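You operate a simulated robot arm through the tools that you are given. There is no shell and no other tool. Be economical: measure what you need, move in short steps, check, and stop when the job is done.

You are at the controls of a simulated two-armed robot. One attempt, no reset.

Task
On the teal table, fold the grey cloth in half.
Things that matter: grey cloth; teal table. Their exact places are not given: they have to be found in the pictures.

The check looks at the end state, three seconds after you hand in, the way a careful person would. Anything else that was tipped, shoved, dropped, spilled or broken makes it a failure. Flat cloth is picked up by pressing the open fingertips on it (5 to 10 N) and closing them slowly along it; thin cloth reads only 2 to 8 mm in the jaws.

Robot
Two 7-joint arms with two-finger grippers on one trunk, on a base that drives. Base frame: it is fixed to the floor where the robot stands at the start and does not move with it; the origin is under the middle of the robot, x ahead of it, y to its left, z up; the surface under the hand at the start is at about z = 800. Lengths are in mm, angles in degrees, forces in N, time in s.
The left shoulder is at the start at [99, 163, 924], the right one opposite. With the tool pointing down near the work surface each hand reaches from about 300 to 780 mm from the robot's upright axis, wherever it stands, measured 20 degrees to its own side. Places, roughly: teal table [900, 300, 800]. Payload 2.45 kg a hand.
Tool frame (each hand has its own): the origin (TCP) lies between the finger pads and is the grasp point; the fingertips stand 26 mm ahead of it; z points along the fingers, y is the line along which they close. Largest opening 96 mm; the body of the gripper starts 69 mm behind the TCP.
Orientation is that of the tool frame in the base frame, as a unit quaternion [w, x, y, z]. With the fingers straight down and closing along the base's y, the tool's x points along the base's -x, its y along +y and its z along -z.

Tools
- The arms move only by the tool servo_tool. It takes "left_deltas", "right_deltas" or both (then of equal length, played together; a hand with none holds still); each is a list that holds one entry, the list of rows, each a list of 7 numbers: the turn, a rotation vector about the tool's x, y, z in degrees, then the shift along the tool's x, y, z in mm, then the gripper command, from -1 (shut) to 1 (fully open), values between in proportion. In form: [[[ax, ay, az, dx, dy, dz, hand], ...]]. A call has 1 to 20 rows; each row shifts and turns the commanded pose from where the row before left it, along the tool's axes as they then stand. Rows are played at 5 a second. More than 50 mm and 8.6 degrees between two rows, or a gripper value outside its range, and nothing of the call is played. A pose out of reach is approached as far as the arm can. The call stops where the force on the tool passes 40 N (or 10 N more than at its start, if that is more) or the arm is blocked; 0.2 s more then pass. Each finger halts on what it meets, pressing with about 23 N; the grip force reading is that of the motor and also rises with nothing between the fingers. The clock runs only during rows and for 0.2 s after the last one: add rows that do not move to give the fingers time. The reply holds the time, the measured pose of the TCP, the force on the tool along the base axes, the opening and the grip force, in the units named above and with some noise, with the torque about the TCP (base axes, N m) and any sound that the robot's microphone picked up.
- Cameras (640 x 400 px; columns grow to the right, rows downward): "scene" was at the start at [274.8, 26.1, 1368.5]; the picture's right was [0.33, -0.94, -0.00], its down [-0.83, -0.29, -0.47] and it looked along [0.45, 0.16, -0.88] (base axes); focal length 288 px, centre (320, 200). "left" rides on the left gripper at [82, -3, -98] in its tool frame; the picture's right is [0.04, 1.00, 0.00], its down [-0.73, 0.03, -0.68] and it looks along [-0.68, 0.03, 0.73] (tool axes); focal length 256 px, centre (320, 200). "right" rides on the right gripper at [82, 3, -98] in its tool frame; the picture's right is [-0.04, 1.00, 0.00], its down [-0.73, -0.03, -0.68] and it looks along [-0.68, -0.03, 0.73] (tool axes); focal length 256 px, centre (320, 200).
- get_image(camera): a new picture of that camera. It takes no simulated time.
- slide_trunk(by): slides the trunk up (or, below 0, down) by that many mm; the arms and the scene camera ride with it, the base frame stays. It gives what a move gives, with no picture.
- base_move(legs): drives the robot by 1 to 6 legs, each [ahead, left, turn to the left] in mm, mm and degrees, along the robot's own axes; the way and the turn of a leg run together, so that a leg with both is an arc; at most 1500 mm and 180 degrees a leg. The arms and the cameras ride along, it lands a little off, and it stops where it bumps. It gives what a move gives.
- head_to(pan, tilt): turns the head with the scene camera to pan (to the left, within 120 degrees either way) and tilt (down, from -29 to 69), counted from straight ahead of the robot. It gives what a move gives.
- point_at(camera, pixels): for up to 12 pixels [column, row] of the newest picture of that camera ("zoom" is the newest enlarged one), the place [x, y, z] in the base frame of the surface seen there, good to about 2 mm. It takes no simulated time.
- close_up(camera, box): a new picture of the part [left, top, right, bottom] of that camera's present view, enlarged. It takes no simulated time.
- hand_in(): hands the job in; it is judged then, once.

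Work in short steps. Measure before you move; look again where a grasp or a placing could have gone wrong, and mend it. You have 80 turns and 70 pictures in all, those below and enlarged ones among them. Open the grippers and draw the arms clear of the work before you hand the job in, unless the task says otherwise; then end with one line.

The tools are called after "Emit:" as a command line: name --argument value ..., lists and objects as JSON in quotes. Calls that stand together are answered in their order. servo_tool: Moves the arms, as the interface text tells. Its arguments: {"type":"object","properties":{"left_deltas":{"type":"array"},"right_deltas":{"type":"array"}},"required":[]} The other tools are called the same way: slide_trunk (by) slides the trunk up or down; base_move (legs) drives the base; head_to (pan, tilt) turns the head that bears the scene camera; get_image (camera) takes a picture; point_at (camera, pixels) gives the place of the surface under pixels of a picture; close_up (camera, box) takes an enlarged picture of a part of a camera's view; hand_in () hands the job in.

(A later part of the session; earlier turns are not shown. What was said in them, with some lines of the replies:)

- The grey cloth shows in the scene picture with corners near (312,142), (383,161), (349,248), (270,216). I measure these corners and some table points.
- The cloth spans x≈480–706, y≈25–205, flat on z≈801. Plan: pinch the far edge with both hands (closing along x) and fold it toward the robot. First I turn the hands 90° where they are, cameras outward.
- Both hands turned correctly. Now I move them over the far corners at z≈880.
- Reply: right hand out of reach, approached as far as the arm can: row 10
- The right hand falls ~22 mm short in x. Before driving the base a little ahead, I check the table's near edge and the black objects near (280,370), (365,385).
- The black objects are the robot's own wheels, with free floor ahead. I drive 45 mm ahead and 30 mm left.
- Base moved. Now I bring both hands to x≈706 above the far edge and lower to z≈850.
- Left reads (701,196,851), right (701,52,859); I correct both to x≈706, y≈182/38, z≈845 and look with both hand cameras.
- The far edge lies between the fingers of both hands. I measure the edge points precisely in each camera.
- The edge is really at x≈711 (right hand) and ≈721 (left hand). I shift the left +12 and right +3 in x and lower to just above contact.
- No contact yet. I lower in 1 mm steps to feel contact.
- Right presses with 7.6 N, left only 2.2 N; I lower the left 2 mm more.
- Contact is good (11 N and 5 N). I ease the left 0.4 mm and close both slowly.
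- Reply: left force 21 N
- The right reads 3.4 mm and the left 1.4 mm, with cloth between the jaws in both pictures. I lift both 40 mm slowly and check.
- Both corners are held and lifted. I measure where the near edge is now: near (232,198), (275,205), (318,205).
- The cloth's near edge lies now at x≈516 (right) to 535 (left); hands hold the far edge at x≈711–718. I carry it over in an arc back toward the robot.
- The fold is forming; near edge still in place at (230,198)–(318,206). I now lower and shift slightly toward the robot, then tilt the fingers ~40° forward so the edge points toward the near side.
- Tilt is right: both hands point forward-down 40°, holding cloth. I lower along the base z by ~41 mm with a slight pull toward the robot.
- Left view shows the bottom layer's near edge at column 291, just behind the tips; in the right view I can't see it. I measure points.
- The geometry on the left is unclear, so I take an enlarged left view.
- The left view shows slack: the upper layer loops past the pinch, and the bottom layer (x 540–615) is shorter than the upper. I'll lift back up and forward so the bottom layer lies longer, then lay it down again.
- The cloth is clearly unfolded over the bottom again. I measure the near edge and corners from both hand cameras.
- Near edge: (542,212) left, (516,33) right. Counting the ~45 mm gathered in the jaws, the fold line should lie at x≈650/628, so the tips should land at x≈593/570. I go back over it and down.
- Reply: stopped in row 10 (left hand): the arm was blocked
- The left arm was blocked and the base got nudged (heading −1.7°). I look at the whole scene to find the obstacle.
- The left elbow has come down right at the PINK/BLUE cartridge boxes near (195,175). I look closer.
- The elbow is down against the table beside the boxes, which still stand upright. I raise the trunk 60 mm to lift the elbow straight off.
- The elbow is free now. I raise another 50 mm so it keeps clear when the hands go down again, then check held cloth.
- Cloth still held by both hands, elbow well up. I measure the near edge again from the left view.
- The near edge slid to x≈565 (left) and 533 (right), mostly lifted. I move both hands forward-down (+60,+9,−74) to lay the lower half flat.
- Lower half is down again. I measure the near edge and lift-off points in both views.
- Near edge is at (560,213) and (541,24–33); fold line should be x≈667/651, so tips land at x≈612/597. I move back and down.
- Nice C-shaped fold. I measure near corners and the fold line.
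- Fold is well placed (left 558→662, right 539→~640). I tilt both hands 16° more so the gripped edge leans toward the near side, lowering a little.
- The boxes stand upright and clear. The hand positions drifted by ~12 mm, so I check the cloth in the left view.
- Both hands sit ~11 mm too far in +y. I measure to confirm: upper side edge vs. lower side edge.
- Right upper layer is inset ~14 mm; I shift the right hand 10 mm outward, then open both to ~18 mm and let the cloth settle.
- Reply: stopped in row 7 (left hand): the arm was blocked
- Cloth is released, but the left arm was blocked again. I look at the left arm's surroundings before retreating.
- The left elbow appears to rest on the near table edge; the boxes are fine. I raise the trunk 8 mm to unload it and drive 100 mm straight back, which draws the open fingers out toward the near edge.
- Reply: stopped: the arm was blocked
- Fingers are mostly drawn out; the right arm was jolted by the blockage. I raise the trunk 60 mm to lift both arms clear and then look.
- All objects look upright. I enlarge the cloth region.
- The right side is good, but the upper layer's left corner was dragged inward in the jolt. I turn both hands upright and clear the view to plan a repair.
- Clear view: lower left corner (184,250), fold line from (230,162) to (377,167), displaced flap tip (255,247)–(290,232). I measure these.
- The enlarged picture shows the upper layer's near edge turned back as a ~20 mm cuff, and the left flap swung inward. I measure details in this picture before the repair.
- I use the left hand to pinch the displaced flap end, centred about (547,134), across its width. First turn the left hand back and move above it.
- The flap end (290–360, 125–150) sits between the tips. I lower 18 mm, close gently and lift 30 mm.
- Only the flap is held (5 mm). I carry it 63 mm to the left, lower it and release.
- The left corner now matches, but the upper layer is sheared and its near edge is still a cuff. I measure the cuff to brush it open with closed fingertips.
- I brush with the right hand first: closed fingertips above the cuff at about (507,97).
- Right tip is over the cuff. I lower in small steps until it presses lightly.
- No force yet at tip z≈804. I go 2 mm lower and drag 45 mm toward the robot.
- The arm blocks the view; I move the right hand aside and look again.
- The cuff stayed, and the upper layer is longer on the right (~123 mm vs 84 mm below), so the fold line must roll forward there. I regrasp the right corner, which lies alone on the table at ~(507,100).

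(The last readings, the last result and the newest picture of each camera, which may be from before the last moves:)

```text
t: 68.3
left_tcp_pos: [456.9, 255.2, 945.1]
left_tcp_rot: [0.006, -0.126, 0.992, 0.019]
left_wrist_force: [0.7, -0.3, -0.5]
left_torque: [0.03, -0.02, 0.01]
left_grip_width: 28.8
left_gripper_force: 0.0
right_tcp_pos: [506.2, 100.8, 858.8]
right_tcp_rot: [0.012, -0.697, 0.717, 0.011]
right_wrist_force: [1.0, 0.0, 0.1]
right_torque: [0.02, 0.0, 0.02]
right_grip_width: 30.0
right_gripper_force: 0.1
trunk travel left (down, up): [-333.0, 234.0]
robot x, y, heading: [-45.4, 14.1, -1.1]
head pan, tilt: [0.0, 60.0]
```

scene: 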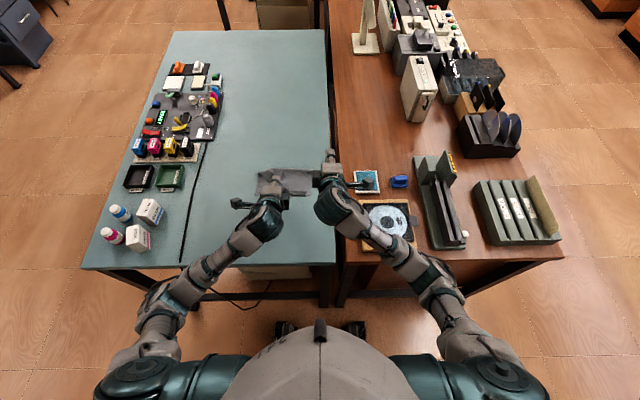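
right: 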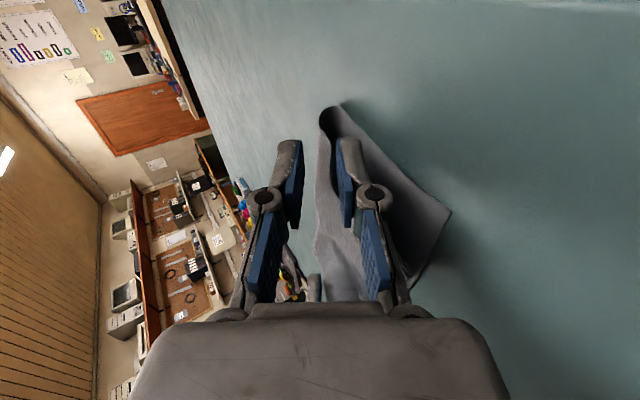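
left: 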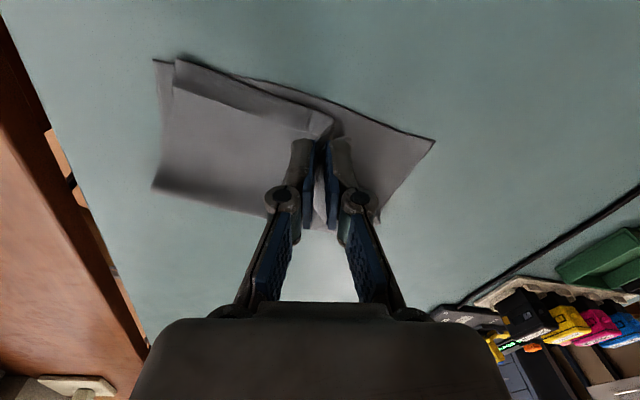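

Right hand is placed well at (506,101). I lower 31 mm to light contact.

Emit:
servo_tool --right_deltas '[[[0, 0, 0, 0, 0, 10, -0.375], [0, 0, 0, 0, 0, 10, -0.375], [0, 0, 0, 0, 0, 8, -0.375], [0, 0, 0, 0, 0, 2, -0.375], [0, 0, 0, 0, 0, 1, -0.375], [0, 0, 0, 0, 0, 1, -0.375], [0, 0, 0, 0, 0, 0, -0.375]]]'

```text
t: 69.9
left_tcp_pos: [456.2, 254.7, 944.8]
left_tcp_rot: [0.005, -0.126, 0.992, 0.018]
left_wrist_force: [-0.1, 0.4, -0.1]
left_torque: [-0.01, -0.01, -0.03]
left_grip_width: 28.9
left_gripper_force: 0.0
right_tcp_pos: [507.5, 102.5, 827.2]
right_tcp_rot: [0.012, -0.697, 0.717, 0.011]
right_wrist_force: [0.7, -0.7, 8.4]
right_torque: [-0.01, -0.21, 0.0]
right_grip_width: 30.5
right_gripper_force: 0.4
trunk travel left (down, up): [-333.0, 234.0]
robot x, y, heading: [-40.4, 15.3, -1.1]
head pan, tilt: [0.0, 60.0]
```

8.4 N contact. I close slowly, lift 30 mm and carry it 45 mm to the right.

Emit:
servo_tool --right_deltas '[[[0, 0, 0, 0, 0, 0, -0.45], [0, 0, 0, 0, 0, 0, -0.52], [0, 0, 0, 0, 0, 0, -0.6], [0, 0, 0, 0, 0, 0, -0.68], [0, 0, 0, 0, 0, 0, -0.76], [0, 0, 0, 0, 0, 0, -0.84], [0, 0, 0, 0, 0, 0, -0.92], [0, 0, 0, 0, 0, 0, -1], [0, 0, 0, 0, 0, 0, -1], [0, 0, 0, 0, 0, 0, -1], [0, 0, 0, 0, 0, -10, -1], [0, 0, 0, 0, 0, -10, -1], [0, 0, 0, 0, 0, -10, -1], [0, 0, 0, 9, -4, 0, -1], [0, 0, 0, 9, -4, 0, -1], [0, 0, 0, 9, -4, 0, -1], [0, 0, 0, 9, -4, 0, -1], [0, 0, 0, 9, -4, 0, -1], [0, 0, 0, 0, 0, 0, -1]]]'

Emit:
get_image --camera "right"

```text
t: 73.9
left_tcp_pos: [457.0, 255.4, 944.3]
left_tcp_rot: [0.006, -0.125, 0.992, 0.019]
left_wrist_force: [0.2, 0.3, 0.0]
left_torque: [0.01, -0.03, -0.01]
left_grip_width: 28.6
left_gripper_force: 0.0
right_tcp_pos: [526.1, 55.7, 855.2]
right_tcp_rot: [0.01, -0.697, 0.716, 0.011]
right_wrist_force: [1.3, -0.6, -0.3]
right_torque: [-0.02, 0.02, 0.01]
right_grip_width: 2.1
right_gripper_force: 20.4
trunk travel left (down, up): [-333.0, 234.0]
robot x, y, heading: [-42.9, 14.1, -1.1]
head pan, tilt: [0.0, 60.0]
```

```text
6 pictures are left
```

right: 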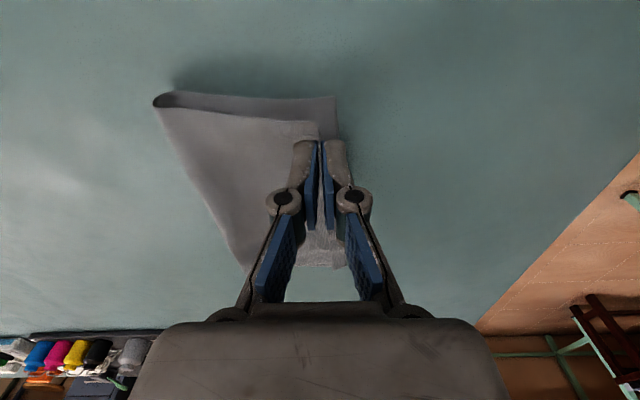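

Right corner held and aligned with the lower corner. I measure lower corners and fold ends in this picture.

Emit:
point_at --camera "right" --pixels '[[333, 100], [158, 105], [240, 262], [345, 262], [320, 250], [335, 240], [300, 268], [250, 110], [200, 150]]'

```text
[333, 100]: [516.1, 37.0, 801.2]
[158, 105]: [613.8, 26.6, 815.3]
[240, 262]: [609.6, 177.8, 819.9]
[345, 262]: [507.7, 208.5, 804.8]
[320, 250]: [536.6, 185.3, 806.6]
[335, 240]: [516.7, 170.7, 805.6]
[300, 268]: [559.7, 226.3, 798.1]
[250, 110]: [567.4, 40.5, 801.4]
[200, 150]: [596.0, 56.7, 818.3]
```

The cloth as a whole seems to have slid ~15 mm nearer during brushing. I read the left-side details from the last enlarged picture.

Emit:
point_at --camera "zoom" --pixels '[[98, 301], [92, 270], [140, 228], [175, 255], [118, 102], [240, 275], [240, 296], [509, 289], [513, 135], [150, 200]]'

```text
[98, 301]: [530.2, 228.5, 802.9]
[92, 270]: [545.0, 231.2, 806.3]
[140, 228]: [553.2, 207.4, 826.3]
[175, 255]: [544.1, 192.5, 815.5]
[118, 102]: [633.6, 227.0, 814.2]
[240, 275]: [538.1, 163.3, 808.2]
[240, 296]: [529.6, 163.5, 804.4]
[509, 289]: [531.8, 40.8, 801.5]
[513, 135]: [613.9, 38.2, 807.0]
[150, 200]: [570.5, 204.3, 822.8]
```

Right side: lower layer 516→614, and the held edge lands right. I lower the right hand, release and draw it up and aside.

Emit:
servo_tool --right_deltas '[[[0, 0, 0, 2, 0, 8, -1], [0, 0, 0, 2, 0, 8, -1], [0, 0, 0, 0, 0, 6, -1], [0, 0, 0, 0, 0, 0, -0.9], [0, 0, 0, 0, 0, 0, -0.8], [0, 0, 0, 0, 0, 0, -0.7], [0, 0, 0, 0, 0, 0, -0.6], [0, 0, 0, 0, 0, 0, -0.6], [0, 0, 0, 0, 0, -8, -0.6], [0, 0, 0, 0, 0, -15, -0.6], [0, 0, 0, 0, 0, -25, -0.6], [0, 0, 0, 25, 0, -20, -0.6], [0, 0, 0, 30, 10, -20, -0.6], [0, 0, 0, 30, 20, -10, -0.6], [0, 0, 0, 30, 20, 0, -0.6], [0, 0, 0, 15, 20, 0, -0.6]]]'

Emit:
close_up --camera "scene" --box '[240, 155, 328, 210]'

```text
t: 77.3
left_tcp_pos: [456.1, 255.1, 945.0]
left_tcp_rot: [0.006, -0.125, 0.992, 0.018]
left_wrist_force: [0.0, 0.2, 0.3]
left_torque: [0.04, -0.01, -0.01]
left_grip_width: 28.9
left_gripper_force: 0.2
right_tcp_pos: [452.8, -79.1, 927.8]
right_tcp_rot: [0.011, -0.697, 0.717, 0.011]
right_wrist_force: [-0.6, -0.2, -0.8]
right_torque: [0.02, -0.01, -0.01]
right_grip_width: 19.0
right_gripper_force: 0.1
trunk travel left (down, up): [-333.0, 234.0]
robot x, y, heading: [-40.8, 17.4, -1.1]
head pan, tilt: [0.0, 60.0]
```

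```text
7.27 times, centred on (284, 182) of scene
```

zoom: 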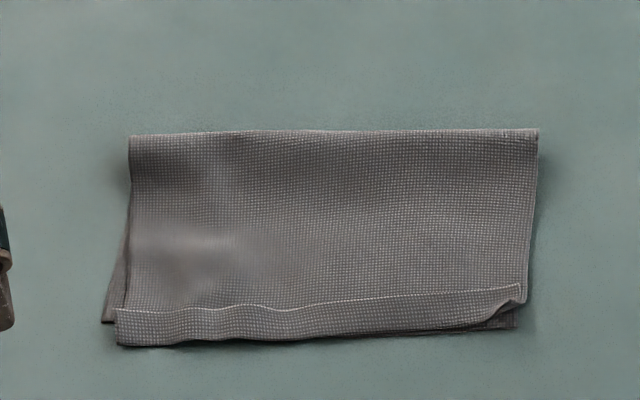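

Now the upper layer lies square over the lower one, with a narrow hem at the near edge. I check heights and corner offsets.

Emit:
point_at --camera "zoom" --pixels '[[106, 320], [118, 312], [120, 342], [130, 140], [535, 134], [512, 325], [518, 288], [300, 315], [300, 338], [300, 135], [210, 245], [400, 220]]'

```text
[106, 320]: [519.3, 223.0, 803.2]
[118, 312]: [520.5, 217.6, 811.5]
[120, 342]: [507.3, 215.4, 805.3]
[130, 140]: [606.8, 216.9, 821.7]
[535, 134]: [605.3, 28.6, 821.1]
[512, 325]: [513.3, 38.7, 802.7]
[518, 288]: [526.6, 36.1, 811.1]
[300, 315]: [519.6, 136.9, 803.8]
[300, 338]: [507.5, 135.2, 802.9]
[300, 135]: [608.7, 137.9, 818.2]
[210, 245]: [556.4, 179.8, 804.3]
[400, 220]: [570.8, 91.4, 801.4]
```

Upper corners lie 5 mm (left) and 14 mm (right) from the lower ones, fold crest at x≈607. I open both grippers, raise the arms and take a last overall look.

Emit:
servo_tool --left_deltas '[[[0, 0, 0, 0, 0, -15, 1], [0, 0, 0, 0, 0, -15, 1], [0, 0, 0, 0, 0, -15, 1], [0, 0, 0, 0, 0, 0, 1], [0, 0, 0, 0, 0, 0, 1]]]' --right_deltas '[[[0, 0, 0, 0, 0, -15, 1], [0, 0, 0, 0, 0, -15, 1], [0, 0, 0, 0, 0, -15, 1], [0, 0, 0, 0, 0, 0, 1], [0, 0, 0, 0, 0, 0, 1]]]'

Emit:
get_image --camera "scene"

```text
t: 78.5
left_tcp_pos: [455.5, 254.0, 989.9]
left_tcp_rot: [0.005, -0.125, 0.992, 0.018]
left_wrist_force: [0.2, -0.2, -0.5]
left_torque: [0.0, 0.03, -0.03]
left_grip_width: 95.7
left_gripper_force: 0.0
right_tcp_pos: [451.4, -79.1, 972.2]
right_tcp_rot: [0.011, -0.697, 0.717, 0.011]
right_wrist_force: [-0.7, -0.2, 0.5]
right_torque: [0.01, 0.01, 0.01]
right_grip_width: 95.9
right_gripper_force: 0.0
trunk travel left (down, up): [-333.0, 234.0]
robot x, y, heading: [-42.2, 15.2, -1.2]
head pan, tilt: [0.0, 60.0]
```

```text
4 pictures are left
```

scene: 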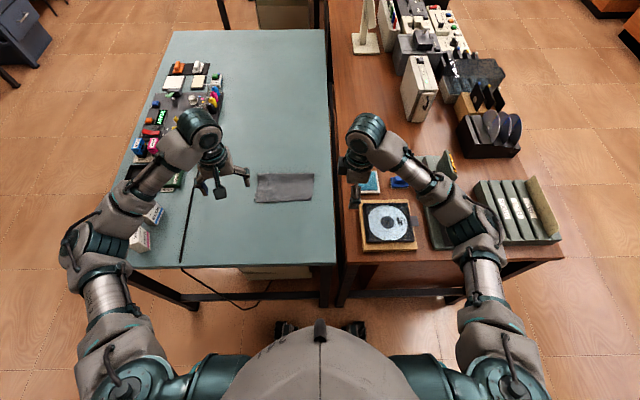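

The cloth lies folded on the teal table, the grippers are open and clear, and everything else stands upright; I hand in.

Emit:
hand_in

```text
The job is handed in.
```

The grey cloth is folded in half on the teal table with corners within about 5 mm (left) and 14 mm (right), but the upper layer's near edge is still turned back in a narrow hem of about 13 mm, and the left arm was blocked against something, probably the table, during the work (nothing else looked tipped in the last picture).
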